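You operate a simulated robot arm through the tools that you are given. There is no shell and no other tool. Be economical: measure what you need, move in short steps, check, and stop when the job is done.

You are at the controls of a simulated two-armed robot. One attempt, no reset.

Task
Fetch the block with the yellow band and set it on top of the silver fittings on the top of the trestle table. Then put one of the orange brackets from the top of the trestle table on top of the levers with the blue handles. Then take the block with the white band and leave it on the magnet corner of the fit-up plate. Then put one of the slotted bars from the door end of the machine table on the thick green gasket. Then open the pins drawer. Keep to this order. Set down upright: orange bracket.

The check looks at the end state, three seconds after you hand in, the way a careful person would. Anything else that was tipped, shoved, dropped, spilled or broken makes it a failure.

Robot
Two 7-joint arms with fingered hands on one trunk, on a base that drives. Base frame: it is fixed to the floor where the robot stands at the start and does not move with it; the origin is under the middle of the robot, x ahead of it, y to its left, z up. Lengths are in mm, angles in degrees, forces in N, time in s.
The left shoulder is at the start at [88, 170, 1161], the right one opposite. With the tool pointing down near the work surface each hand reaches from about 320 to 780 mm from the robot's upright axis, wherever it stands, measured 20 degrees to its own side. Places, roughly: block with the white band (4x4x3 cm) [1300, 1100, 800]; block with the yellow band (8x6x4 cm) [600, 200, 800]; fittings (13x12x6 cm) [500, 0, 800]; levers with the blue handles (23x10x5 cm) [800, 800, 800]; magnet corner of the fit-up plate [1200, 100, 800]; orange bracket (6x6x8 cm) [800, 400, 800]; pins drawer [-6200, 2500, 700]; slotted bar (11x4x2 cm) [2600, -2700, 900]; thick green gasket [3250, -6750, 750]. Payload 4 kg a hand.
Tool frame (each hand has its own): the origin (TCP) lies between the finger pads and is the grasp point; the fingertips stand 26 mm ahead of it; z points along the fingers, y is the line along which they close. Largest opening 132 mm; the body of the gripper starts 73 mm behind the TCP. The gripper is a hand of 4 fingers: y runs from the thumb to the fingers, the wrist lies at [0, 0, -224] in the tool frame, and closing takes about 1.5 s.
Orientation is told as [roll, pitch, yaw] about the base's x, y, z axes, in that order, counted from this pose: with the fingers straight down and closing along the base's y, the tool's x points along the base's -x, its y along +y and its z along -z.

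Tools
- The arms move only by the tool jog_arm. It takes "left_motion", "right_motion" or both (then of equal length, played together; a hand with none holds still); each is a list of rows, each a list of 6 numbers: the shift along the tool's x, y, z in cm, then the turn, a rotation vector about the tool's x, y, z in degrees. In form: [[dx, dy, dz, rx, ry, rz], ...]. A call has 1 to 8 rows; each row shifts and turns the commanded pose from where the row before left it, along the tool's axes as they then stand. "left_claw" and "right_claw" are, for a hand that has rows, the finger opening in cm, from 0 to 13.2, set as the call begins (left out, the last holds). A row lasts 0.2 s, in which the tool goes at most 50 mm and 8.6 degrees; a call with a longer step from one row to the next is refused whole, and so is a gripper value outside its range. Where a pose cannot be reached the arm comes as near as it can. A force on the tool above 40 N (or 10 N above the force at the start of the call, whichever is more), or a blocked arm, ends the call early, and 0.2 s more pass. Each finger travels about 108 mm/s and halts on what it meets, pressing with about 33 N; the grip force reading is that of the motor and also rises with nothing between the fingers. The clock runs only during rows and for 0.2 s after the last one: add rows that do not move to give the fingers time. The reply holds the time, the measured pose of the TCP, the force on the tool along the base axes, the opening and the grip force, in the units named above and with some noise, with the torque about the TCP (base axes, N m) and any sound that the robot's microphone picked up.
- Cameras (640 x 400 px; columns grow to the right, rows downward): "scene" is now at [157.7, 42.6, 1334.8]; the picture's right is [0.50, -0.87, 0.00], its down [-0.68, -0.39, -0.62] and it looks along [0.53, 0.31, -0.79] (base axes); focal length 214 px, centre (320, 200). "left" rides on the left gripper at [-73, 6, -94] in its tool frame; the picture's right is [-0.08, -1.00, 0.00], its down [0.78, -0.06, -0.62] and it looks along [0.61, -0.05, 0.79] (tool axes); focal length 230 px, centre (320, 200). "right" rides on the right gripper at [73, 6, -94] in its tool frame; the picture's right is [-0.08, 1.00, 0.00], its down [-0.78, -0.06, -0.62] and it looks along [-0.61, -0.05, 0.79] (tool axes); focal length 230 px, centre (320, 200). There is no depth. A picture from a camera that has moved, and an enlarged one, comes with that camera's place and axes in the base frame and with its lens. The place of the scene camera against the robot may be out by one fixed shift of up to 25 mm in any direction.
- snapshot(camera): a new picture of that camera. It takes no simulated time.
- lift_body(by): slides the trunk up (or, below 0, down) by that many mm; the arms and the scene camera ride with it, the base frame stays. It gives what a move gives, with no picture.
- steer(legs): drives the robot by 1 to 6 legs, each [ahead, left, turn to the left] in mm, mm and degrees, along the robot's own axes; the way and the turn of a leg run together, so that a leg with both is an arc; at most 1500 mm and 180 degrees a leg. The arms and the cameras ride along, it lands a little off, and it stops where it bumps. It gives what a move gives.
- curl_fingers(finger1, finger2, finger3, thumb_bend, hand): sets how far each is bent, from 0 (flat) to 1 (curled in); at 0.3 the hand is open as for a grip, at 0.7 the pads meet at the TCP. One left out holds its place. A second passes; each finger stops where it meets its share of the squeeze, and holds until it gets a number again. A gripper value or a shape takes the hand back. It gives what a move gives, with no picture; readings hold the bend of each and the force on the fingers (four entries, about 0 where the hand has none), thumb and palm.
- set_grasp(shape, hand): the hand has 4 fingers and takes this shape, open, in about a second: jaw (thumb against the fingers, like two jaws); tri (thumb and two fingers); tip (a fingertip pinch); poke (one finger out to press); point (the index stretched); flat (the hand flat); cup (the hand cupped); fist (a fist). The gripper value then closes the fingers along that shape, each until it touches; the sizes above hold for jaw. It gives what a move gives, with no picture.
- aim_head(pan, tilt): turns the head with the scene camera to pan (to the left, within 80 degrees either way) and tilt (down, from -29 to 69), counted from straight ahead of the robot. It gives what a move gives.
- zoom(camera, box): a new picture of the part [left, top, right, bottom] of that camera's present view, enlarged. It takes no simulated time.
- hand_in(): hands the job in; it is judged then, once.

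Work in short steps. Places have to be worked out from the pictures, the camera data and where the tool is seen: move nearer, look again, correct. Check each grasp and each placing, and mend what went wrong. You have 165 turns and 130 pictures in all, those below and enlarged ones among them. Open the grippers and draw the arms clear of the work before you hand the job in, unless the task says otherwise.

The tools are called after "Call:" as name(argument=value, ...) on one line, values as JSON. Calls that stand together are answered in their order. jog_arm: Moves the arms, as the interface text tells. Its arguments: {"type":"object","properties":{"left_motion":{"type":"array","items":{"type":"array","items":{"type":"number"}}},"left_claw":{"type":"number"},"right_motion":{"type":"array","items":{"type":"array","items":{"type":"number"}}},"right_claw":{"type":"number"}},"required":[]} The other tools are called the same way: lift_body (by) slides the trunk up or down; set_grasp (shape, hand) gives the hand a shape; curl_fingers (finger1, finger2, finger3, thumb_bend, hand) moves the fingers one by one; steer (legs) drives the base; aim_head (pan, tilt) turns the head that bears the scene camera; snapshot (camera) takes a picture; zoom (camera, box) takes an enlarged picture of a part of a camera's view; hand_in () hands the job in.

At the start:

```text
t: 0.0
left_tool_pos: [377.7, 430.0, 1023.0]
left_tcp_rot: [0.0, -0.1, -0.1]
left_contact_force: [0.1, -0.3, -0.9]
left_wrist_torque: [0.01, -0.01, -0.02]
left_finger_gap: 131.8
left_gripper_force: 0.1
left_shape: jaw
left_bend: [0.3, 0.3, 0.3, 0.3]
left_finger forces: [0.0, 0.0, 0.0, 0.0, 0.0, 0.0]
right_tool_pos: [530.8, 13.4, 1116.1]
right_tcp_rot: [0.0, 0.0, 0.0]
right_contact_force: [0.4, 0.0, -0.2]
right_wrist_torque: [0.03, 0.01, 0.01]
right_finger_gap: 132.2
right_gripper_force: 0.2
right_shape: jaw
right_bend: [0.3, 0.3, 0.3, 0.3]
right_finger forces: [0.1, 0.0, 0.0, 0.0, 0.0, 0.0]
trunk travel left (down, up): [-175.0, 176.0]
robot x, y, heading: [0.8, 0.9, 0.1]
head pan, tilt: [30.1, 51.8]
```

scene: 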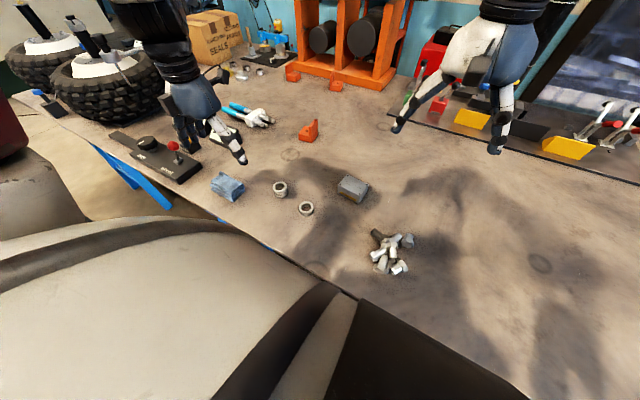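
right: 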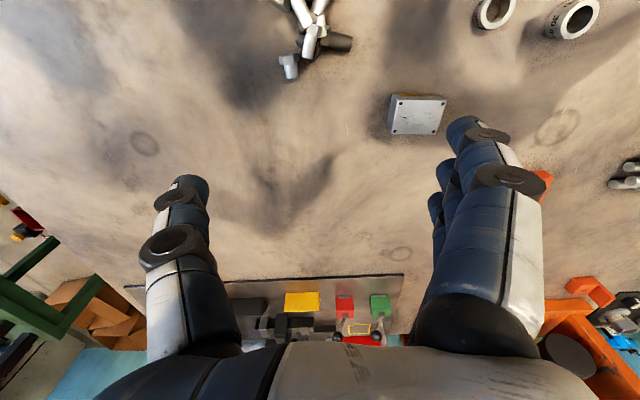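
left: 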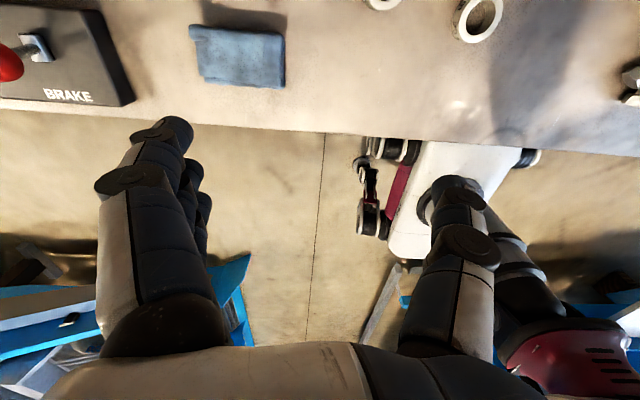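

First I look closer at the block, the fittings and the brackets.

Call:
zoom(camera="scene", box=[260, 100, 460, 290])

Call:
zoom(camera="right", box=[240, 0, 480, 150])

Call:
zoom(camera="scene", box=[180, 0, 420, 150])

```text
2.11 times, centred on (360, 195) of scene
camera zoom: at [157.7, 42.6, 1334.8], right [0.5, -0.87, 0.0], down [-0.68, -0.39, -0.62], along [0.53, 0.31, -0.79], focal length 452 px, centre (236, 210)
```

zoom: 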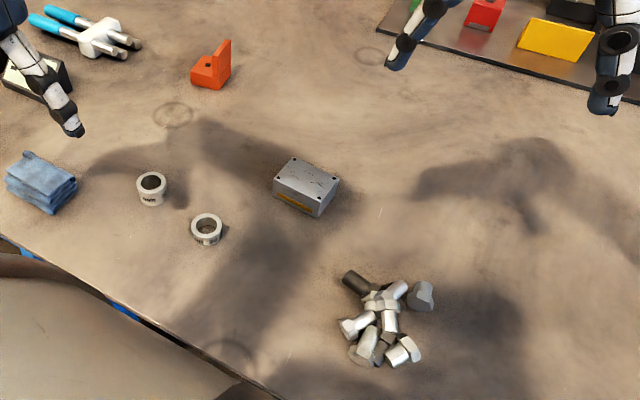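

```text
2.67 times, centred on (360, 75) of right
camera zoom: at [457.9, 18.7, 1209.2], right [0.08, 1.0, 0.0], down [0.78, -0.06, 0.62], along [0.61, -0.05, -0.79], focal length 614 px, centre (213, 533)
```

zoom: 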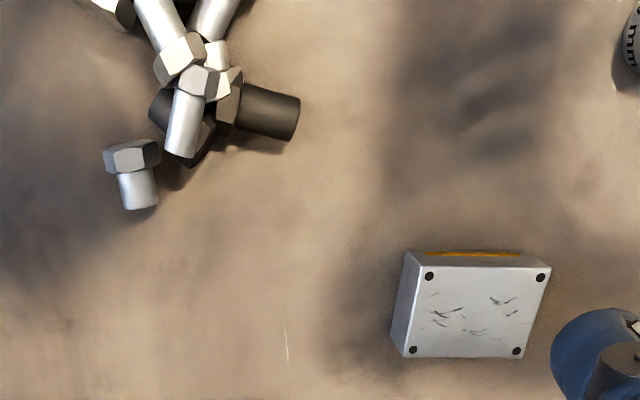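

```text
2.67 times, centred on (300, 75) of scene
camera zoom: at [157.7, 42.6, 1334.8], right [0.5, -0.87, 0.0], down [-0.68, -0.39, -0.62], along [0.53, 0.31, -0.79], focal length 572 px, centre (373, 533)
```

zoom: 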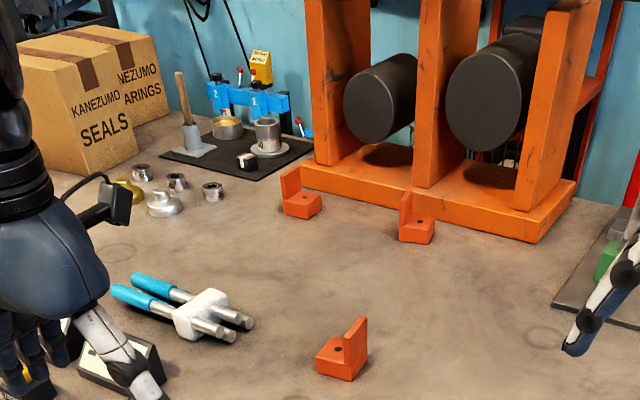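

The yellow-banded block is near (598,170), turned by about -5°. I draw the right hand back to view the fittings pile whole.

Call:
jog_arm(right_motion=[[4, 0, 0, 0, 0, 0], [4, 0, 0, 0, 0, 0], [4, 0, 0, 0, 0, 0], [2, 0, 0, 0, 0, 0], [0, 0, 0, 0, 0, 0]])

Call:
snapshot(camera="right")

```text
t: 1.2
left_tool_pos: [378.0, 430.0, 1022.3]
left_tcp_rot: [0.0, 0.0, -0.1]
left_contact_force: [0.3, -0.8, 0.3]
left_wrist_torque: [0.04, 0.0, 0.01]
left_finger_gap: 131.9
left_gripper_force: 0.1
left_shape: jaw
left_bend: [0.3, 0.3, 0.3, 0.3]
left_finger forces: [0.0, 0.0, 0.0, 0.0, 0.0, 0.2]
right_tool_pos: [390.8, 14.3, 1115.9]
right_tcp_rot: [-0.1, -0.1, 0.0]
right_contact_force: [-0.2, 0.7, 0.2]
right_wrist_torque: [-0.01, 0.02, -0.01]
right_finger_gap: 131.7
right_gripper_force: 0.1
right_shape: jaw
right_bend: [0.3, 0.3, 0.3, 0.3]
right_finger forces: [0.1, 0.0, 0.0, 0.0, 0.0, 0.0]
trunk travel left (down, up): [-175.0, 176.0]
robot x, y, heading: [-0.0, 0.3, -0.2]
head pan, tilt: [30.1, 51.8]
```

```text
123 pictures are left
camera right: at [317.5, 20.8, 1209.0], right [0.08, 1.0, 0.0], down [0.78, -0.06, 0.62], along [0.61, -0.05, -0.79], focal length 230 px, centre (320, 200)
```

right: 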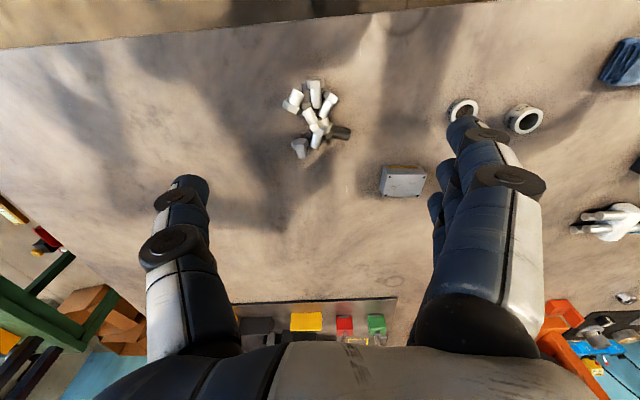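

Call:
zoom(camera="right", box=[260, 60, 380, 170])

```text
3.64 times, centred on (320, 115) of right
camera zoom: at [317.5, 20.8, 1209.0], right [0.08, 1.0, 0.0], down [0.78, -0.06, 0.62], along [0.61, -0.05, -0.79], focal length 837 px, centre (320, 509)
```

zoom: 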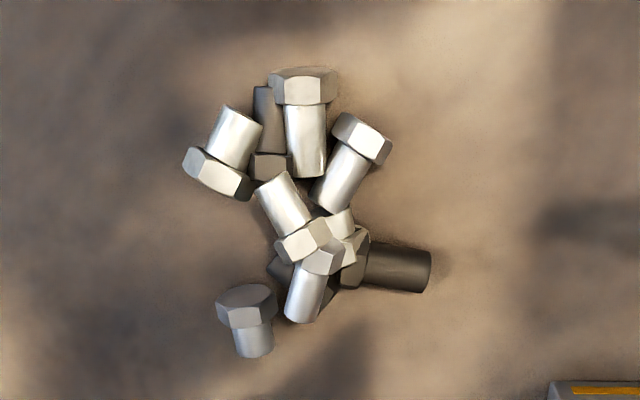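

Pile's top cluster is around (452,0). Now the right hand goes over the block, stopping at z=900 with fingers open.

Call:
jog_arm(right_motion=[[-2.588, 1.96, 2.7, 0, 0, 0], [-2.588, 1.96, 2.7, 0, 0, 0], [-2.588, 1.96, 2.7, 0, 0, 0], [-2.588, 1.96, 2.7, 0, 0, 0], [-2.588, 1.96, 2.7, 0, 0, 0], [-2.588, 1.96, 2.7, 0, 0, 0], [-2.588, 1.96, 2.7, 0, 0, 0], [-2.588, 1.96, 2.7, 0, 0, 5]], right_claw=13.2)

Call:
snapshot(camera="right")

Call:
snapshot(camera="scene")

```text
t: 3.2
left_tool_pos: [377.2, 430.4, 1024.2]
left_tcp_rot: [0.0, -0.1, 0.0]
left_contact_force: [-0.4, 0.1, 0.8]
left_wrist_torque: [-0.02, 0.0, -0.01]
left_finger_gap: 132.1
left_gripper_force: 0.1
left_shape: jaw
left_bend: [0.3, 0.3, 0.3, 0.3]
left_finger forces: [0.0, 0.1, 0.0, 0.1, 0.1, 0.0]
right_tool_pos: [638.2, 97.4, 896.3]
right_tcp_rot: [-0.2, 0.2, -10.8]
right_contact_force: [0.6, -0.1, 0.0]
right_wrist_torque: [0.01, -0.04, 0.02]
right_finger_gap: 132.0
right_gripper_force: 0.0
right_shape: jaw
right_bend: [0.3, 0.3, 0.3, 0.3]
right_finger forces: [0.0, 0.0, 0.1, 0.1, 0.0, 0.1]
right hand out of reach, approached as far as the arm can: row 8
trunk travel left (down, up): [-175.0, 176.0]
robot x, y, heading: [0.6, 0.9, -0.1]
head pan, tilt: [30.1, 51.8]
stopped in row 8 (right hand): the arm was blocked; the commanded pose is now the measured one
```

```text
121 pictures are left
camera right: at [568.1, 118.5, 989.1], right [0.26, 0.96, -0.01], down [0.76, -0.2, 0.61], along [0.59, -0.17, -0.79], focal length 230 px, centre (320, 200)
```

right: 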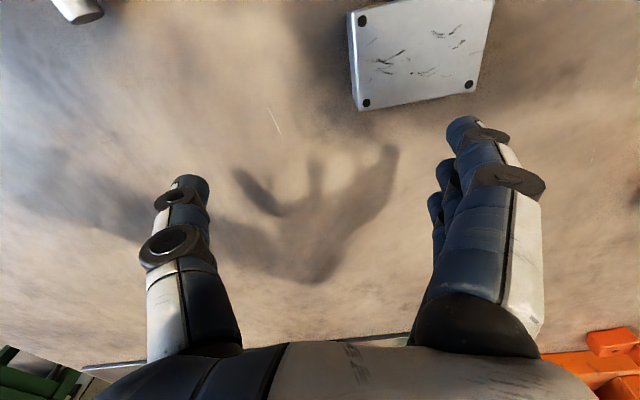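

```text
120 pictures are left
camera scene: at [156.4, 42.2, 1335.2], right [0.5, -0.87, 0.0], down [-0.68, -0.39, -0.62], along [0.54, 0.31, -0.79], focal length 214 px, centre (320, 200)
```

scene: 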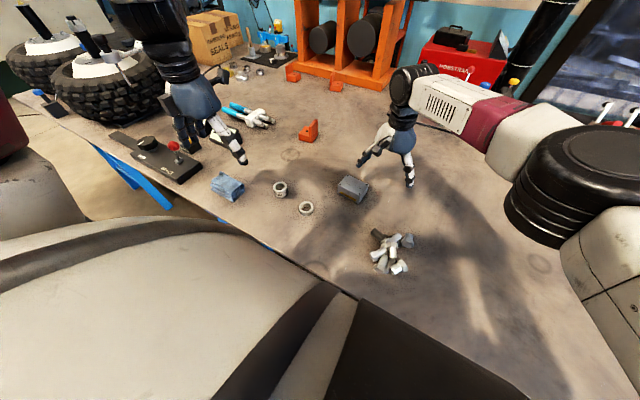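

The right arm was at its limit; the left hand suits both block and fittings. I retract the right hand up and to the right first.

Call:
jog_arm(right_motion=[[1.7, -2.0, -3.5, 0, 0, 0], [1.7, -3.4, -2.5, 0, 0, 0], [1.7, -3.4, -2, 0, 0, 0], [1.7, -3.4, -2, 0, 0, 0], [1.7, -3.4, -2, 0, 0, 0], [1.7, -3.4, -2, 0, 0, -4], [1.7, -3.4, -2, 0, 0, -4], [1.7, -3.4, -2, 0, 0, -3]])

```text
t: 5.0
left_tool_pos: [376.3, 429.4, 1024.7]
left_tcp_rot: [0.0, 0.0, 0.0]
left_contact_force: [0.5, -0.8, -0.5]
left_wrist_torque: [0.01, 0.0, 0.01]
left_finger_gap: 132.0
left_gripper_force: 0.1
left_shape: jaw
left_bend: [0.3, 0.3, 0.3, 0.3]
left_finger forces: [0.0, 0.0, 0.0, 0.1, 0.0, 0.1]
right_tool_pos: [464.8, -131.1, 1075.9]
right_tcp_rot: [-0.2, 0.4, 0.8]
right_contact_force: [-0.3, 0.1, -0.3]
right_wrist_torque: [-0.01, -0.02, -0.01]
right_finger_gap: 132.2
right_gripper_force: 0.1
right_shape: jaw
right_bend: [0.3, 0.3, 0.3, 0.3]
right_finger forces: [0.0, 0.1, 0.0, 0.0, 0.1, 0.0]
trunk travel left (down, up): [-175.0, 176.0]
robot x, y, heading: [-2.7, 1.6, 0.2]
head pan, tilt: [30.1, 51.8]
```

Left hand now moves above the block, and the right one further aside.

Call:
jog_arm(left_motion=[[-2.76, -3.24, 1.0, 0, 0, 0], [-2.76, -3.24, 1.0, 0, 0, 0], [-2.76, -3.24, 1.55, 0, 0, 0], [-2.76, -3.24, 1.55, 0, 0, 0], [-2.76, -3.24, 1.55, 0, 0, 0], [-2.76, -3.24, 1.55, 0, 0, 0], [-2.76, -3.24, 1.55, 0, 0, 0], [-2.76, -3.24, 1.55, 0, 0, 5]], right_motion=[[0.5, -2.5, 0, 0, 0, 0], [0.5, -2.5, 0, 0, 0, 0], [0.5, -2.5, 0, 0, 0, 0], [0.5, -2.5, 0, 0, 0, 0], [0.5, -2.5, 0, 0, 0, 0], [0.5, -2.5, 0, 0, 0, 0], [0, 0, 0, 0, 0, 0], [0, 0, 0, 0, 0, 0]])

Call:
snapshot(camera="left")

Call:
snapshot(camera="scene")

```text
t: 6.8
left_tool_pos: [600.6, 170.0, 911.5]
left_tcp_rot: [-0.3, -0.1, -4.7]
left_contact_force: [-0.7, -0.2, 0.6]
left_wrist_torque: [0.04, 0.0, -0.02]
left_finger_gap: 132.1
left_gripper_force: 0.1
left_shape: jaw
left_bend: [0.3, 0.3, 0.3, 0.3]
left_finger forces: [0.0, 0.0, 0.1, 0.2, 0.0, 0.0]
right_tool_pos: [435.9, -280.1, 1076.5]
right_tcp_rot: [-0.3, 0.4, 0.6]
right_contact_force: [0.2, 0.0, -0.6]
right_wrist_torque: [0.03, 0.04, -0.02]
right_finger_gap: 131.9
right_gripper_force: 0.0
right_shape: jaw
right_bend: [0.3, 0.3, 0.3, 0.3]
right_finger forces: [0.0, 0.0, 0.0, 0.0, 0.0, 0.0]
trunk travel left (down, up): [-175.0, 176.0]
robot x, y, heading: [0.8, 0.5, -0.1]
head pan, tilt: [30.1, 51.8]
```

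```text
119 pictures are left
camera left: at [673.7, 171.4, 1004.8], right [-0.01, -1.0, 0.01], down [-0.79, 0.01, 0.62], along [-0.62, 0.0, -0.79], focal length 230 px, centre (320, 200)
```

left: 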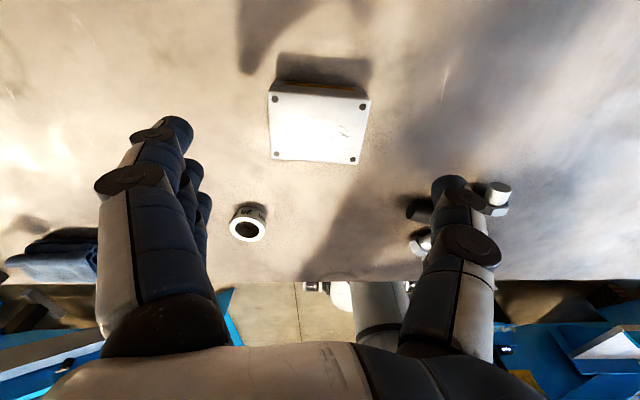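

```text
118 pictures are left
camera scene: at [158.5, 42.1, 1334.6], right [0.5, -0.87, 0.0], down [-0.68, -0.39, -0.62], along [0.53, 0.31, -0.79], focal length 214 px, centre (320, 200)
```

scene: 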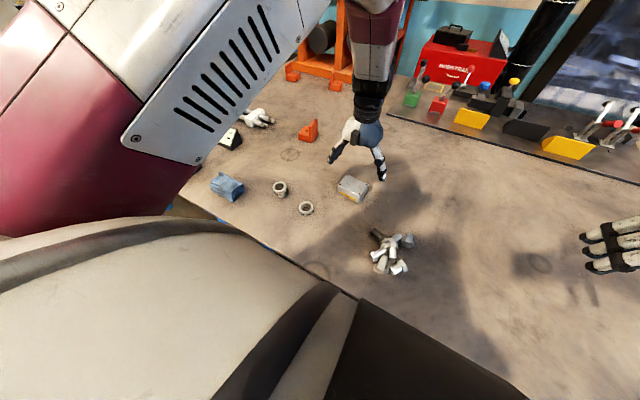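

The block centre reads about (601,172), well aligned with the hand. Descend to z≈816.

Call:
jog_arm(left_motion=[[0, 0.1, 3.2, 0, 0, 0], [0, 0, 3.2, 0, 0, 0], [0, 0, 2.0, 0, 0, 0], [0, 0, 1.1, 0, 0, 0], [0, 0, 0, 0, 0, 0]])

Call:
snapshot(camera="left")

```text
t: 8.0
left_tool_pos: [599.6, 171.7, 815.1]
left_tcp_rot: [0.0, 0.0, -5.0]
left_contact_force: [-0.3, -0.1, 0.6]
left_wrist_torque: [0.02, 0.03, -0.01]
left_finger_gap: 131.6
left_gripper_force: 0.0
left_shape: jaw
left_bend: [0.3, 0.3, 0.3, 0.3]
left_finger forces: [0.1, 0.0, 0.0, 0.0, 0.1, 0.1]
right_tool_pos: [436.2, -280.2, 1077.5]
right_tcp_rot: [-0.4, 0.2, 0.6]
right_contact_force: [-0.3, -0.5, 0.2]
right_wrist_torque: [-0.02, -0.01, -0.01]
right_finger_gap: 131.8
right_gripper_force: 0.1
right_shape: jaw
right_bend: [0.3, 0.3, 0.3, 0.3]
right_finger forces: [0.0, 0.0, 0.0, 0.0, 0.0, 0.1]
trunk travel left (down, up): [-175.0, 176.0]
robot x, y, heading: [0.0, 0.6, 0.1]
head pan, tilt: [30.1, 51.8]
```

```text
117 pictures are left
camera left: at [672.6, 171.3, 907.4], right [-0.01, -1.0, 0.0], down [-0.79, 0.01, 0.62], along [-0.62, 0.01, -0.79], focal length 230 px, centre (320, 200)
```

left: 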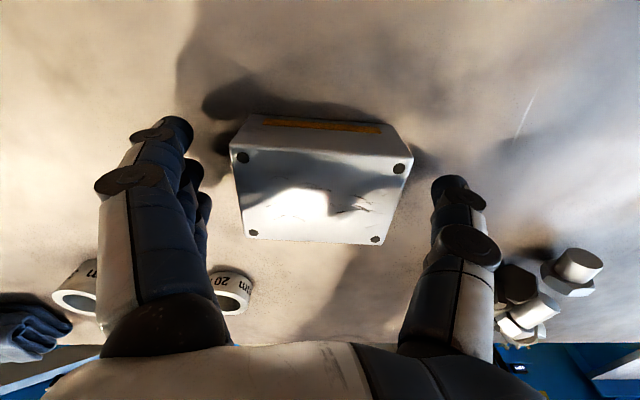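

The block is between the fingers. Closing.

Call:
jog_arm(left_motion=[[0, 0, 0, 0, 0, 0], [0, 0, 0, 0, 0, 0], [0, 0, 0, 0, 0, 0], [0, 0, 0, 0, 0, 0], [0, 0, 0, 0, 0, 0], [0, 0, 0, 0, 0, 0], [0, 0, 0, 0, 0, 0]], left_claw=5)

Call:
jog_arm(left_motion=[[0, 0, -2, 0, 0, 0], [0, 0, -4, 0, 0, 0], [0, 0, -4, 0, 0, 0], [0, 0, 0, 0, 0, 0]])

Call:
snapshot(camera="left")

```text
t: 9.6
left_tool_pos: [598.5, 173.3, 814.4]
left_tcp_rot: [0.0, 0.0, -5.1]
left_contact_force: [-1.3, -0.9, 0.1]
left_wrist_torque: [0.07, -0.01, -0.02]
left_finger_gap: 74.1
left_gripper_force: 33.1
left_shape: jaw
left_bend: [0.72, 0.72, 0.72, 0.7]
left_finger forces: [9.9, 9.9, 9.9, 0.0, 30.6, 0.0]
right_tool_pos: [435.3, -279.3, 1076.5]
right_tcp_rot: [-0.3, 0.2, 0.6]
right_contact_force: [-0.1, -0.3, 0.2]
right_wrist_torque: [-0.01, 0.03, -0.01]
right_finger_gap: 131.8
right_gripper_force: 0.0
right_shape: jaw
right_bend: [0.3, 0.3, 0.3, 0.3]
right_finger forces: [0.0, 0.0, 0.0, 0.1, 0.0, 0.0]
trunk travel left (down, up): [-175.0, 176.0]
robot x, y, heading: [-1.1, 0.2, -0.1]
head pan, tilt: [30.1, 51.8]
```

```text
t: 10.6
left_tool_pos: [600.1, 169.3, 913.9]
left_tcp_rot: [0.0, 0.1, -5.0]
left_contact_force: [0.2, 0.1, -4.8]
left_wrist_torque: [0.03, -0.01, 0.01]
left_finger_gap: 73.8
left_gripper_force: 32.3
left_shape: jaw
left_bend: [0.72, 0.72, 0.72, 0.7]
left_finger forces: [10.1, 10.0, 10.1, 0.0, 30.3, 0.0]
right_tool_pos: [437.0, -279.5, 1077.3]
right_tcp_rot: [-0.3, 0.4, 0.7]
right_contact_force: [0.7, 0.3, 0.0]
right_wrist_torque: [-0.02, 0.03, 0.03]
right_finger_gap: 132.0
right_gripper_force: 0.1
right_shape: jaw
right_bend: [0.3, 0.3, 0.3, 0.3]
right_finger forces: [0.1, 0.0, 0.0, 0.0, 0.0, 0.0]
trunk travel left (down, up): [-175.0, 176.0]
robot x, y, heading: [-3.0, 0.6, 0.2]
head pan, tilt: [30.1, 51.8]
```

```text
116 pictures are left
camera left: at [673.3, 169.8, 1006.2], right [-0.01, -1.0, 0.0], down [-0.79, 0.01, 0.62], along [-0.62, 0.01, -0.79], focal length 230 px, centre (320, 200)
```

left: 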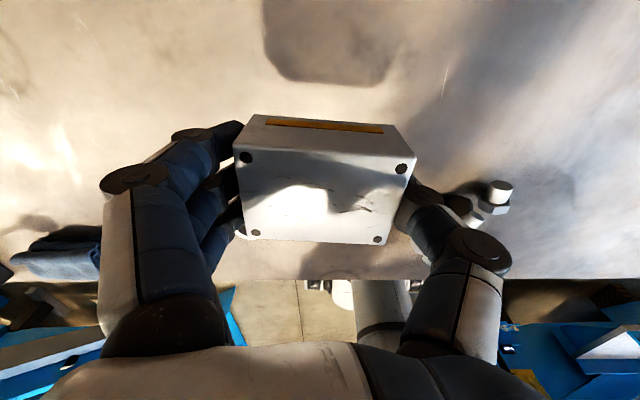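

Grasp is good. Carrying the block over the pile, aiming its centre at (453,0).

Call:
jog_arm(left_motion=[[2.24, -3.04, 0, 0, 0, 0], [2.24, -3.04, 0, 0, 0, 0], [2.24, -3.04, 0, 0, 0, 0], [2.24, -3.04, 0, 0, 0, 0], [2.24, -3.04, 0, 0, 0, 0], [2.24, -3.04, 0, 0, 0, 0], [0, 0, 0, 0, 0, 0]])

Call:
snapshot(camera="scene")

Call:
snapshot(camera="left")

```text
t: 12.2
left_tool_pos: [458.4, 4.0, 925.3]
left_tcp_rot: [-5.0, 1.2, -1.6]
left_contact_force: [-0.2, 0.4, -5.2]
left_wrist_torque: [-0.01, 0.03, 0.01]
left_finger_gap: 73.9
left_gripper_force: 32.9
left_shape: jaw
left_bend: [0.72, 0.72, 0.72, 0.7]
left_finger forces: [10.4, 10.3, 10.2, 0.1, 30.6, 0.1]
right_tool_pos: [435.8, -278.9, 1076.2]
right_tcp_rot: [-0.4, 0.5, 0.7]
right_contact_force: [0.1, -0.3, 0.5]
right_wrist_torque: [0.01, -0.01, 0.0]
right_finger_gap: 131.7
right_gripper_force: 0.1
right_shape: jaw
right_bend: [0.3, 0.3, 0.3, 0.3]
right_finger forces: [0.1, 0.0, 0.0, 0.0, 0.1, 0.1]
trunk travel left (down, up): [-175.0, 176.0]
robot x, y, heading: [2.0, -0.2, -0.1]
head pan, tilt: [30.1, 51.8]
```

```text
115 pictures are left
camera scene: at [159.6, 49.8, 1340.7], right [0.56, -0.83, 0.0], down [-0.61, -0.41, -0.68], along [0.56, 0.38, -0.73], focal length 214 px, centre (320, 200)
```

scene: 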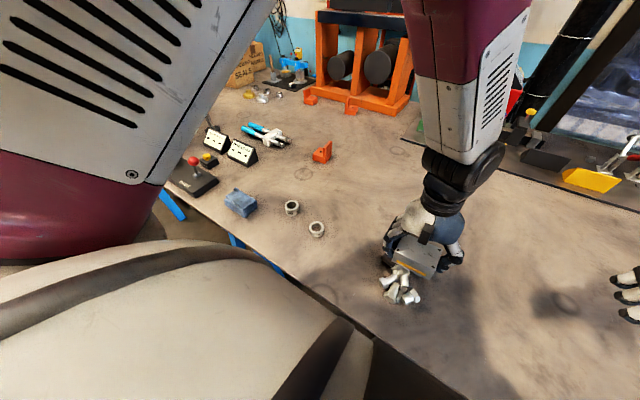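

```text
114 pictures are left
camera left: at [533.6, 14.7, 1015.1], right [0.05, -1.0, 0.08], down [-0.77, 0.01, 0.64], along [-0.63, -0.1, -0.77], focal length 230 px, centre (320, 200)
```

left: 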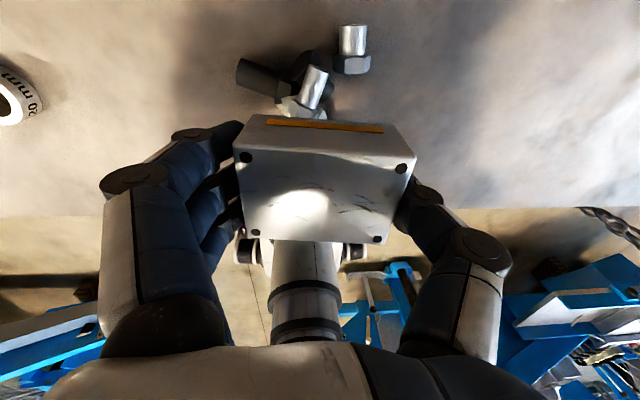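

The arm is strained there (roll −5°, near the head). I go back left with the hand, then turn the base right by 20° so that the place lies on the left arm's comfortable side.

Call:
jog_arm(left_motion=[[0.95, 3.8, 0, 0, 0, 0], [0.95, 3.8, 0, 0, 0, 0], [0.95, 3.8, 0, 0, 0, 0], [0.95, 3.8, 0, 0, 0, 0], [0, 0, 0, 0, 0, 0]])

Call:
steer(legs=[[0, 0, -20]])

Call:
snapshot(camera="scene")

Call:
snapshot(camera="left")

```text
t: 13.4
left_tool_pos: [423.7, 155.3, 915.5]
left_tcp_rot: [0.0, 0.0, -5.0]
left_contact_force: [0.0, 0.5, -4.6]
left_wrist_torque: [-0.01, 0.0, 0.01]
left_finger_gap: 73.8
left_gripper_force: 33.4
left_shape: jaw
left_bend: [0.72, 0.72, 0.72, 0.7]
left_finger forces: [10.7, 10.5, 10.5, 0.0, 31.6, 0.0]
right_tool_pos: [436.2, -280.1, 1076.9]
right_tcp_rot: [-0.3, 0.5, 0.6]
right_contact_force: [-0.3, -0.4, 0.2]
right_wrist_torque: [0.0, 0.0, 0.03]
right_finger_gap: 132.0
right_gripper_force: 0.0
right_shape: jaw
right_bend: [0.3, 0.3, 0.3, 0.3]
right_finger forces: [0.0, 0.1, 0.1, 0.0, 0.1, 0.1]
trunk travel left (down, up): [-175.0, 176.0]
robot x, y, heading: [1.7, -1.0, 0.1]
head pan, tilt: [30.1, 51.8]
```

```text
t: 14.9
left_tool_pos: [450.8, 0.4, 916.3]
left_tcp_rot: [0.1, 0.1, -25.0]
left_contact_force: [0.2, -0.6, -5.4]
left_wrist_torque: [-0.01, -0.02, 0.0]
left_finger_gap: 73.8
left_gripper_force: 33.2
left_shape: jaw
left_bend: [0.72, 0.72, 0.72, 0.7]
left_finger forces: [10.5, 10.5, 10.4, 0.0, 31.6, 0.1]
right_tool_pos: [312.9, -411.3, 1076.6]
right_tcp_rot: [-0.2, 0.4, -19.4]
right_contact_force: [-1.0, -0.1, -0.3]
right_wrist_torque: [0.02, 0.0, 0.0]
right_finger_gap: 131.9
right_gripper_force: 0.1
right_shape: jaw
right_bend: [0.3, 0.3, 0.3, 0.3]
right_finger forces: [0.0, 0.1, 0.1, 0.0, 0.1, 0.0]
trunk travel left (down, up): [-175.0, 176.0]
robot x, y, heading: [0.8, -2.5, -19.7]
head pan, tilt: [30.1, 51.8]
```

```text
113 pictures are left
camera scene: at [165.5, -11.4, 1342.0], right [0.2, -0.98, 0.0], down [-0.71, -0.15, -0.69], along [0.67, 0.14, -0.72], focal length 214 px, centre (320, 200)
```

scene: 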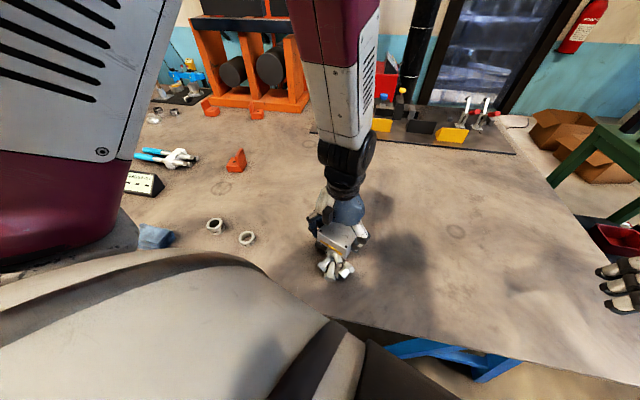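

```text
112 pictures are left
camera left: at [520.4, -24.6, 1007.7], right [-0.35, -0.94, 0.0], down [-0.74, 0.28, 0.62], along [-0.58, 0.22, -0.79], focal length 230 px, centre (320, 200)
```

left: 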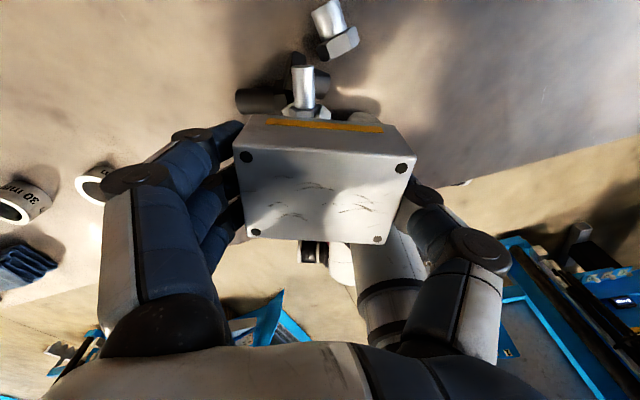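

Hand is upright again at (451,0). Lower in small steps until contact.

Call:
jog_arm(left_motion=[[0, 0, 2, 0, 0, 0], [0, 0, 1, 0, 0, 0], [0, 0, 0.3, 0, 0, 0], [0, 0, 0.2, 0, 0, 0], [0, 0, 0, 0, 0, 0]])

Call:
zoom(camera="scene", box=[260, 180, 420, 300])

```text
t: 16.1
left_tool_pos: [452.1, 1.5, 880.2]
left_tcp_rot: [0.0, 0.1, -25.0]
left_contact_force: [-0.4, -0.5, -5.5]
left_wrist_torque: [0.0, -0.01, 0.03]
left_finger_gap: 74.1
left_gripper_force: 33.1
left_shape: jaw
left_bend: [0.72, 0.72, 0.72, 0.7]
left_finger forces: [10.5, 10.5, 10.4, 0.1, 31.5, 0.0]
right_tool_pos: [313.7, -411.4, 1077.7]
right_tcp_rot: [-0.2, 0.4, -19.3]
right_contact_force: [0.5, -0.8, -0.1]
right_wrist_torque: [-0.04, 0.01, 0.0]
right_finger_gap: 131.9
right_gripper_force: 0.0
right_shape: jaw
right_bend: [0.3, 0.3, 0.3, 0.3]
right_finger forces: [0.1, 0.0, 0.1, 0.0, 0.1, 0.0]
trunk travel left (down, up): [-175.0, 176.0]
robot x, y, heading: [1.4, -2.2, -20.2]
head pan, tilt: [30.1, 51.8]
```

```text
3.33 times, centred on (340, 240) of scene
camera zoom: at [161.3, -14.3, 1334.7], right [0.17, -0.98, 0.0], down [-0.77, -0.14, -0.62], along [0.61, 0.11, -0.79], focal length 715 px, centre (253, 67)
```

zoom: 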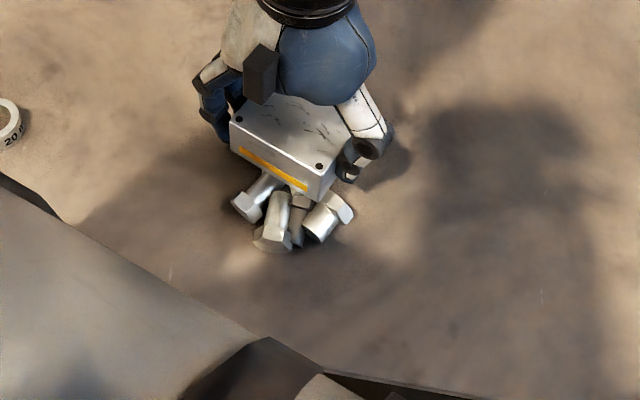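

Call:
jog_arm(left_motion=[[0.4, 0, 0.2, 0, 0, 0], [0, 0, 0.2, 0, 0, 0], [0, 0, 0.2, 0, 0, 0], [0, 0, 0.1, 0, 0, 0], [0, 0, 0, 0, 0, 0]])

```text
t: 17.3
left_tool_pos: [447.8, 1.6, 871.3]
left_tcp_rot: [-0.1, 0.1, -25.0]
left_contact_force: [-0.1, 0.3, -3.7]
left_wrist_torque: [-0.01, 0.03, 0.04]
left_finger_gap: 73.7
left_gripper_force: 32.5
left_shape: jaw
left_bend: [0.72, 0.72, 0.72, 0.7]
left_finger forces: [10.5, 10.5, 10.5, 0.0, 31.6, 0.0]
right_tool_pos: [312.4, -411.9, 1076.2]
right_tcp_rot: [-0.3, 0.3, -19.4]
right_contact_force: [0.4, -0.2, 0.4]
right_wrist_torque: [0.0, -0.01, -0.02]
right_finger_gap: 131.8
right_gripper_force: 0.0
right_shape: jaw
right_bend: [0.3, 0.3, 0.3, 0.3]
right_finger forces: [0.0, 0.1, 0.0, 0.0, 0.0, 0.1]
trunk travel left (down, up): [-175.0, 176.0]
robot x, y, heading: [-5.8, 0.2, -20.0]
head pan, tilt: [30.1, 51.8]
```

Call:
jog_arm(left_motion=[[0, 0, 0.1, 0, 0, 0], [0, 0, 0.1, 0, 0, 0], [0, 0, 0, 0, 0, 0]])

Call:
jog_arm(left_motion=[[0, 0, 0.1, 0, 0, 0], [0, 0, 0.1, 0, 0, 0], [0, 0, 0, 0, 0, 0]])

```text
t: 18.1
left_tool_pos: [447.8, 3.1, 871.5]
left_tcp_rot: [0.0, 0.2, -25.1]
left_contact_force: [-0.5, 0.1, -4.4]
left_wrist_torque: [-0.01, -0.03, 0.01]
left_finger_gap: 74.1
left_gripper_force: 32.9
left_shape: jaw
left_bend: [0.72, 0.72, 0.72, 0.7]
left_finger forces: [10.5, 10.4, 10.4, 0.0, 31.6, 0.0]
right_tool_pos: [312.6, -412.2, 1077.0]
right_tcp_rot: [-0.3, 0.3, -19.4]
right_contact_force: [0.2, 1.4, -0.3]
right_wrist_torque: [0.01, -0.02, 0.02]
right_finger_gap: 132.0
right_gripper_force: 0.1
right_shape: jaw
right_bend: [0.3, 0.3, 0.3, 0.3]
right_finger forces: [0.0, 0.0, 0.0, 0.0, 0.0, 0.0]
trunk travel left (down, up): [-175.0, 176.0]
robot x, y, heading: [0.5, -1.8, -19.8]
head pan, tilt: [30.1, 51.8]
```

```text
t: 18.9
left_tool_pos: [446.9, 0.9, 869.7]
left_tcp_rot: [0.0, 0.1, -25.1]
left_contact_force: [-0.2, -0.2, -5.5]
left_wrist_torque: [0.02, -0.02, 0.0]
left_finger_gap: 74.2
left_gripper_force: 33.1
left_shape: jaw
left_bend: [0.72, 0.72, 0.72, 0.7]
left_finger forces: [10.6, 10.4, 10.4, 0.0, 31.5, 0.0]
right_tool_pos: [314.0, -411.8, 1077.3]
right_tcp_rot: [-0.3, 0.3, -19.4]
right_contact_force: [0.6, 0.2, -0.3]
right_wrist_torque: [-0.02, 0.02, 0.0]
right_finger_gap: 132.1
right_gripper_force: 0.0
right_shape: jaw
right_bend: [0.3, 0.3, 0.3, 0.3]
right_finger forces: [0.1, 0.0, 0.0, 0.1, 0.1, 0.0]
trunk travel left (down, up): [-175.0, 176.0]
robot x, y, heading: [-0.2, -0.5, -20.3]
head pan, tilt: [30.1, 51.8]
```

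No contact yet; continuing down in 1.5 mm rows.

Call:
jog_arm(left_motion=[[0, 0, 0.15, 0, 0, 0], [0, 0, 0.15, 0, 0, 0], [0, 0, 0.15, 0, 0, 0], [0, 0, 0, 0, 0, 0]])

Call:
zoom(camera="left", box=[200, 0, 440, 150])

```text
t: 19.9
left_tool_pos: [447.5, 2.3, 865.9]
left_tcp_rot: [0.0, 0.0, -25.1]
left_contact_force: [-0.2, 0.5, 1.2]
left_wrist_torque: [0.07, -0.03, -0.03]
left_finger_gap: 73.9
left_gripper_force: 32.9
left_shape: jaw
left_bend: [0.72, 0.72, 0.72, 0.7]
left_finger forces: [10.7, 10.4, 10.5, 0.1, 31.7, 0.0]
right_tool_pos: [312.3, -410.6, 1077.9]
right_tcp_rot: [-0.3, 0.3, -19.4]
right_contact_force: [-0.1, 0.2, -0.7]
right_wrist_torque: [-0.03, -0.01, 0.03]
right_finger_gap: 131.7
right_gripper_force: 0.1
right_shape: jaw
right_bend: [0.3, 0.3, 0.3, 0.3]
right_finger forces: [0.0, 0.1, 0.1, 0.0, 0.0, 0.0]
trunk travel left (down, up): [-175.0, 176.0]
robot x, y, heading: [-2.5, 3.1, -20.3]
head pan, tilt: [30.1, 51.8]
```

```text
2.67 times, centred on (320, 75) of left
camera zoom: at [516.7, -22.8, 958.1], right [-0.35, -0.94, 0.0], down [-0.74, 0.28, 0.62], along [-0.58, 0.22, -0.79], focal length 614 px, centre (320, 533)
```

zoom: 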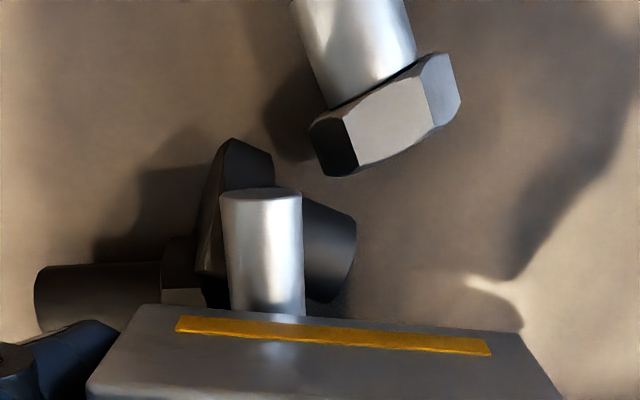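

Contact: the block's weight is now carried by the pile. Releasing gently.

Call:
jog_arm(left_motion=[[0, 0, 0.05, 0, 0, 0], [0, 0, 0, 0, 0, 0], [0, 0, 0, 0, 0, 0]], left_claw=7.8)

Call:
snapshot(camera="left")

```text
t: 20.7
left_tool_pos: [447.8, 2.3, 864.6]
left_tcp_rot: [0.0, 0.1, -25.1]
left_contact_force: [-0.2, -0.3, 0.8]
left_wrist_torque: [0.01, -0.02, -0.01]
left_finger_gap: 78.4
left_gripper_force: 0.1
left_shape: jaw
left_bend: [0.71, 0.71, 0.71, 0.7]
left_finger forces: [0.3, 0.3, 0.2, 0.1, 0.7, 0.1]
right_tool_pos: [313.0, -412.3, 1077.3]
right_tcp_rot: [-0.3, 0.3, -19.4]
right_contact_force: [-0.7, 0.4, -0.3]
right_wrist_torque: [0.01, 0.0, -0.02]
right_finger_gap: 131.7
right_gripper_force: 0.1
right_shape: jaw
right_bend: [0.3, 0.3, 0.3, 0.3]
right_finger forces: [0.1, 0.0, 0.0, 0.0, 0.0, 0.0]
trunk travel left (down, up): [-175.0, 176.0]
robot x, y, heading: [0.1, 2.6, -20.1]
head pan, tilt: [30.1, 51.8]
```

```text
109 pictures are left
camera left: at [516.6, -22.9, 956.8], right [-0.35, -0.94, 0.0], down [-0.74, 0.28, 0.62], along [-0.58, 0.22, -0.79], focal length 230 px, centre (320, 200)
```

left: 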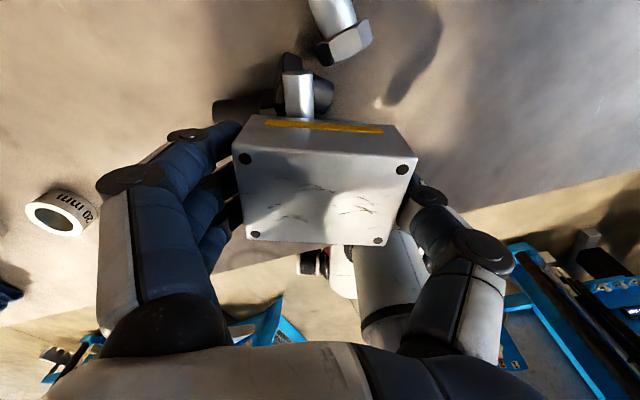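

Still level and steady. Open further, slowly.

Call:
jog_arm(left_motion=[[0, 0, 0, 0, 0, 0], [0, 0, 0, 0, 0, 0], [0, 0, 0, 0, 0, 0]], left_claw=8.6)

Call:
jog_arm(left_motion=[[0, 0, 0, 0, 0, 0], [0, 0, 0, 0, 0, 0], [0, 0, 0, 0, 0, 0]], left_claw=12)

Call:
snapshot(camera="left")

```text
t: 21.5
left_tool_pos: [447.8, 2.3, 865.3]
left_tcp_rot: [0.0, 0.1, -25.2]
left_contact_force: [0.7, -0.6, -0.2]
left_wrist_torque: [0.02, 0.02, 0.01]
left_finger_gap: 85.6
left_gripper_force: 0.1
left_shape: jaw
left_bend: [0.7, 0.7, 0.7, 0.67]
left_finger forces: [0.1, 0.0, 0.1, 0.1, 0.1, 0.0]
right_tool_pos: [312.6, -412.4, 1077.8]
right_tcp_rot: [-0.3, 0.2, -19.4]
right_contact_force: [1.9, 0.1, 0.2]
right_wrist_torque: [-0.01, -0.03, -0.03]
right_finger_gap: 131.7
right_gripper_force: 0.1
right_shape: jaw
right_bend: [0.3, 0.3, 0.3, 0.3]
right_finger forces: [0.0, 0.0, 0.1, 0.0, 0.0, 0.1]
trunk travel left (down, up): [-175.0, 176.0]
robot x, y, heading: [-0.4, 2.5, -20.1]
head pan, tilt: [30.1, 51.8]
```

```text
t: 22.3
left_tool_pos: [447.7, 3.1, 864.9]
left_tcp_rot: [0.0, 0.0, -25.1]
left_contact_force: [0.8, -0.3, -0.3]
left_wrist_torque: [0.0, -0.01, 0.01]
left_finger_gap: 119.7
left_gripper_force: 0.0
left_shape: jaw
left_bend: [0.47, 0.47, 0.47, 0.43]
left_finger forces: [0.0, 0.0, 0.0, 0.0, 0.0, 0.0]
right_tool_pos: [313.1, -411.9, 1076.8]
right_tcp_rot: [-0.3, 0.3, -19.5]
right_contact_force: [0.7, -0.5, -0.1]
right_wrist_torque: [0.01, -0.02, 0.04]
right_finger_gap: 131.8
right_gripper_force: 0.0
right_shape: jaw
right_bend: [0.3, 0.3, 0.3, 0.3]
right_finger forces: [0.1, 0.0, 0.1, 0.0, 0.0, 0.0]
trunk travel left (down, up): [-175.0, 176.0]
robot x, y, heading: [-3.4, 0.8, -19.9]
head pan, tilt: [30.1, 51.8]
```

```text
108 pictures are left
camera left: at [516.7, -22.9, 956.9], right [-0.35, -0.94, 0.0], down [-0.74, 0.28, 0.62], along [-0.58, 0.22, -0.79], focal length 230 px, centre (320, 200)
```

left: 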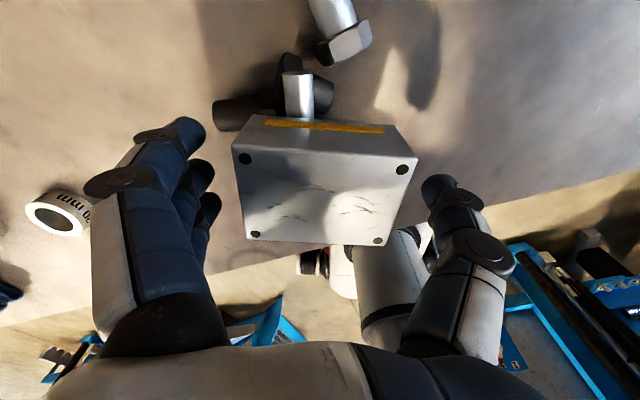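

The block rests stably on the pile. Raise the left hand straight up, then inspect placement and the gap between robot and table edge.

Call:
jog_arm(left_motion=[[0, 0, -3, 0, 0, 0], [0, 0, -4, 0, 0, 0], [0, 0, -4.5, 0, 0, 0], [0, 0, -4.5, 0, 0, 0], [0, 4, -2, 0, 0, 0], [0, 4.5, 0, 0, 0, 0], [0, 4.5, 0, 0, 0, 0]], left_claw=13.2)

Call:
snapshot(camera="left")

Call:
snapshot(camera="scene")

```text
t: 23.1
left_tool_pos: [447.3, -4.3, 985.2]
left_tcp_rot: [-8.6, 1.0, -21.6]
left_contact_force: [0.7, -0.8, 0.0]
left_wrist_torque: [0.04, 0.04, -0.04]
left_finger_gap: 131.8
left_gripper_force: 0.1
left_shape: jaw
left_bend: [0.3, 0.3, 0.3, 0.3]
left_finger forces: [0.1, 0.0, 0.0, 0.0, 0.0, 0.1]
right_tool_pos: [312.3, -411.5, 1077.5]
right_tcp_rot: [-0.3, 0.2, -19.4]
right_contact_force: [-0.1, -0.4, 0.5]
right_wrist_torque: [0.02, 0.03, -0.02]
right_finger_gap: 131.9
right_gripper_force: 0.0
right_shape: jaw
right_bend: [0.3, 0.3, 0.3, 0.3]
right_finger forces: [0.0, 0.0, 0.0, 0.0, 0.0, 0.0]
trunk travel left (down, up): [-175.0, 176.0]
robot x, y, heading: [-1.2, -0.7, -19.8]
head pan, tilt: [30.1, 51.8]
stopped in row 4 (left hand): the arm was blocked; the commanded pose is now the measured one
```

```text
107 pictures are left
camera left: at [524.8, -12.1, 1073.8], right [-0.29, -0.95, 0.15], down [-0.71, 0.32, 0.63], along [-0.65, 0.08, -0.76], focal length 230 px, centre (320, 200)
```

left: 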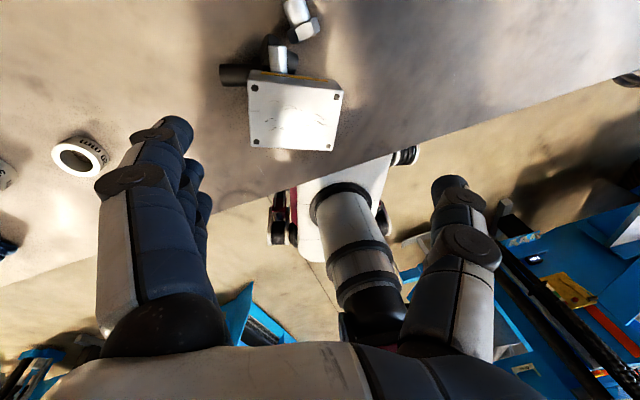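

```text
106 pictures are left
camera scene: at [160.5, 17.0, 1354.8], right [0.51, -0.86, 0.0], down [-0.53, -0.31, -0.79], along [0.68, 0.4, -0.62], focal length 214 px, centre (320, 200)
```

scene: 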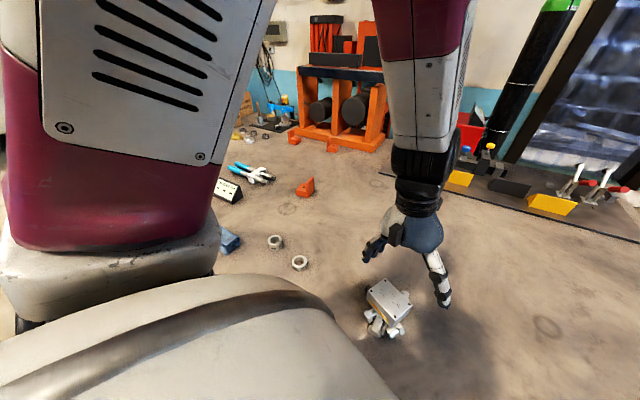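

The left upper arm was touching the head. I move the hand left and ahead, taking out the tilt, then survey the surroundings.

Call:
jog_arm(left_motion=[[-1.5, 4, 0, -3, 0, 0], [-1.5, 4, 0, -3, 0, 0], [-1, 4, 0, -2.5, 0, 0], [-1, 4, 0, 0, 0, 0], [0, 4, 0, 0, 0, 0], [0, 4, 0, 0, 0, 0], [0, 4, 0, 0, 0, 0]])

Call:
aim_head(pan=45, tilt=25)

Call:
snapshot(camera="scene")

```text
t: 24.7
left_tool_pos: [597.1, 237.3, 974.1]
left_tcp_rot: [0.0, 0.7, -21.8]
left_contact_force: [-0.2, -0.3, -0.1]
left_wrist_torque: [-0.05, -0.01, 0.0]
left_finger_gap: 132.1
left_gripper_force: 0.1
left_shape: jaw
left_bend: [0.3, 0.3, 0.3, 0.3]
left_finger forces: [0.0, 0.0, 0.0, 0.0, 0.0, 0.1]
right_tool_pos: [314.0, -411.1, 1077.6]
right_tcp_rot: [-0.3, 0.3, -19.4]
right_contact_force: [0.6, 0.3, 0.4]
right_wrist_torque: [-0.05, 0.0, 0.05]
right_finger_gap: 131.9
right_gripper_force: 0.1
right_shape: jaw
right_bend: [0.3, 0.3, 0.3, 0.3]
right_finger forces: [0.0, 0.0, 0.1, 0.0, 0.1, 0.1]
trunk travel left (down, up): [-175.0, 176.0]
robot x, y, heading: [-0.6, -1.2, -19.9]
head pan, tilt: [30.1, 51.8]
```

```text
t: 25.6
left_tool_pos: [597.4, 236.6, 974.5]
left_tcp_rot: [0.0, 0.6, -21.8]
left_contact_force: [0.3, -0.2, -0.7]
left_wrist_torque: [0.02, 0.0, 0.0]
left_finger_gap: 131.7
left_gripper_force: 0.1
left_shape: jaw
left_bend: [0.3, 0.3, 0.3, 0.3]
left_finger forces: [0.0, 0.0, 0.0, 0.0, 0.0, 0.0]
right_tool_pos: [313.7, -412.1, 1077.5]
right_tcp_rot: [-0.3, 0.3, -19.4]
right_contact_force: [0.4, 0.1, 0.6]
right_wrist_torque: [0.02, 0.02, 0.04]
right_finger_gap: 131.9
right_gripper_force: 0.0
right_shape: jaw
right_bend: [0.3, 0.3, 0.3, 0.3]
right_finger forces: [0.1, 0.0, 0.1, 0.0, 0.1, 0.0]
trunk travel left (down, up): [-175.0, 176.0]
robot x, y, heading: [-0.2, -1.4, -20.2]
head pan, tilt: [45.0, 25.0]
```

```text
105 pictures are left
camera scene: at [170.6, 11.5, 1374.6], right [0.42, -0.91, 0.0], down [-0.38, -0.18, -0.91], along [0.82, 0.38, -0.42], focal length 214 px, centre (320, 200)
```

scene: 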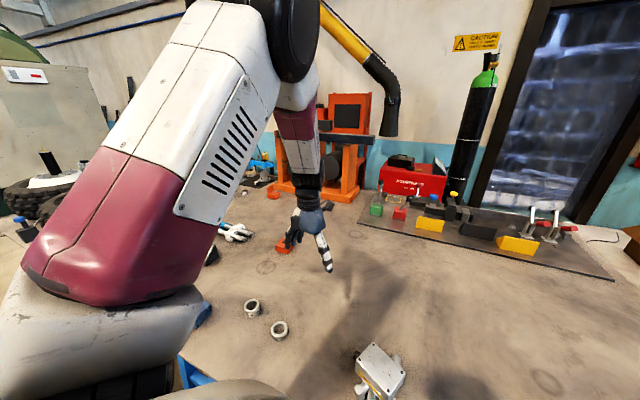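

Turn back to heading 0 and drive left along the table to be before bracket and levers.

Call:
steer(legs=[[0, 0, 20], [0, 430, 0]])

Call:
aim_head(pan=0, tilt=35)

Call:
snapshot(camera="scene")

Call:
snapshot(camera="left")

```text
t: 29.3
left_tool_pos: [482.0, 856.6, 974.2]
left_tcp_rot: [0.0, 0.6, -1.8]
left_contact_force: [0.4, -0.4, -0.3]
left_wrist_torque: [0.01, -0.03, 0.02]
left_finger_gap: 132.0
left_gripper_force: 0.1
left_shape: jaw
left_bend: [0.3, 0.3, 0.3, 0.3]
left_finger forces: [0.1, 0.0, 0.0, 0.0, 0.0, 0.0]
right_tool_pos: [435.2, 148.3, 1077.5]
right_tcp_rot: [-0.4, 0.3, 0.5]
right_contact_force: [0.9, 0.4, -0.5]
right_wrist_torque: [0.0, 0.0, -0.03]
right_finger_gap: 131.8
right_gripper_force: 0.1
right_shape: jaw
right_bend: [0.3, 0.3, 0.3, 0.3]
right_finger forces: [0.0, 0.0, 0.0, 0.1, 0.1, 0.0]
trunk travel left (down, up): [-175.0, 176.0]
robot x, y, heading: [0.5, 426.4, -0.1]
head pan, tilt: [45.0, 25.0]
```

```text
t: 30.4
left_tool_pos: [481.7, 854.8, 974.1]
left_tcp_rot: [-0.1, 0.6, -1.8]
left_contact_force: [0.4, 0.0, 0.0]
left_wrist_torque: [0.02, 0.01, 0.02]
left_finger_gap: 131.7
left_gripper_force: 0.0
left_shape: jaw
left_bend: [0.3, 0.3, 0.3, 0.3]
left_finger forces: [0.0, 0.0, 0.0, 0.0, 0.0, 0.0]
right_tool_pos: [437.3, 147.7, 1077.8]
right_tcp_rot: [-0.3, 0.4, 0.5]
right_contact_force: [0.6, -0.3, 0.1]
right_wrist_torque: [-0.01, 0.0, 0.0]
right_finger_gap: 131.8
right_gripper_force: 0.0
right_shape: jaw
right_bend: [0.3, 0.3, 0.3, 0.3]
right_finger forces: [0.0, 0.0, 0.1, 0.0, 0.0, 0.0]
trunk travel left (down, up): [-175.0, 176.0]
robot x, y, heading: [0.3, 427.8, -0.0]
head pan, tilt: [0.0, 35.0]
```

```text
104 pictures are left
camera scene: at [182.2, 433.1, 1359.0], right [0.0, -1.0, 0.0], down [-0.57, 0.0, -0.82], along [0.82, 0.0, -0.57], focal length 214 px, centre (320, 200)
```

scene: 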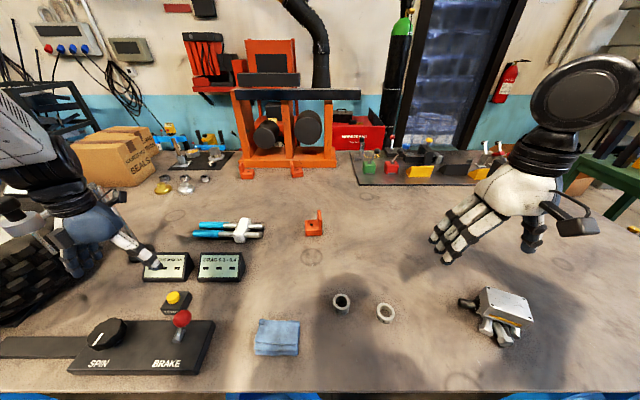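

```text
103 pictures are left
camera left: at [557.0, 858.8, 1066.2], right [0.05, -1.0, 0.0], down [-0.78, -0.04, 0.63], along [-0.63, -0.03, -0.78], focal length 230 px, centre (320, 200)
```

left: 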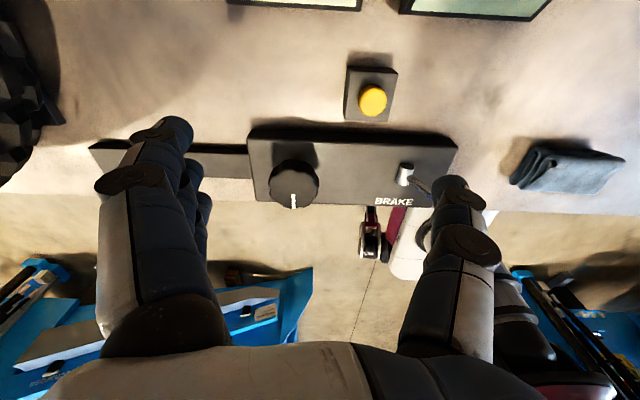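

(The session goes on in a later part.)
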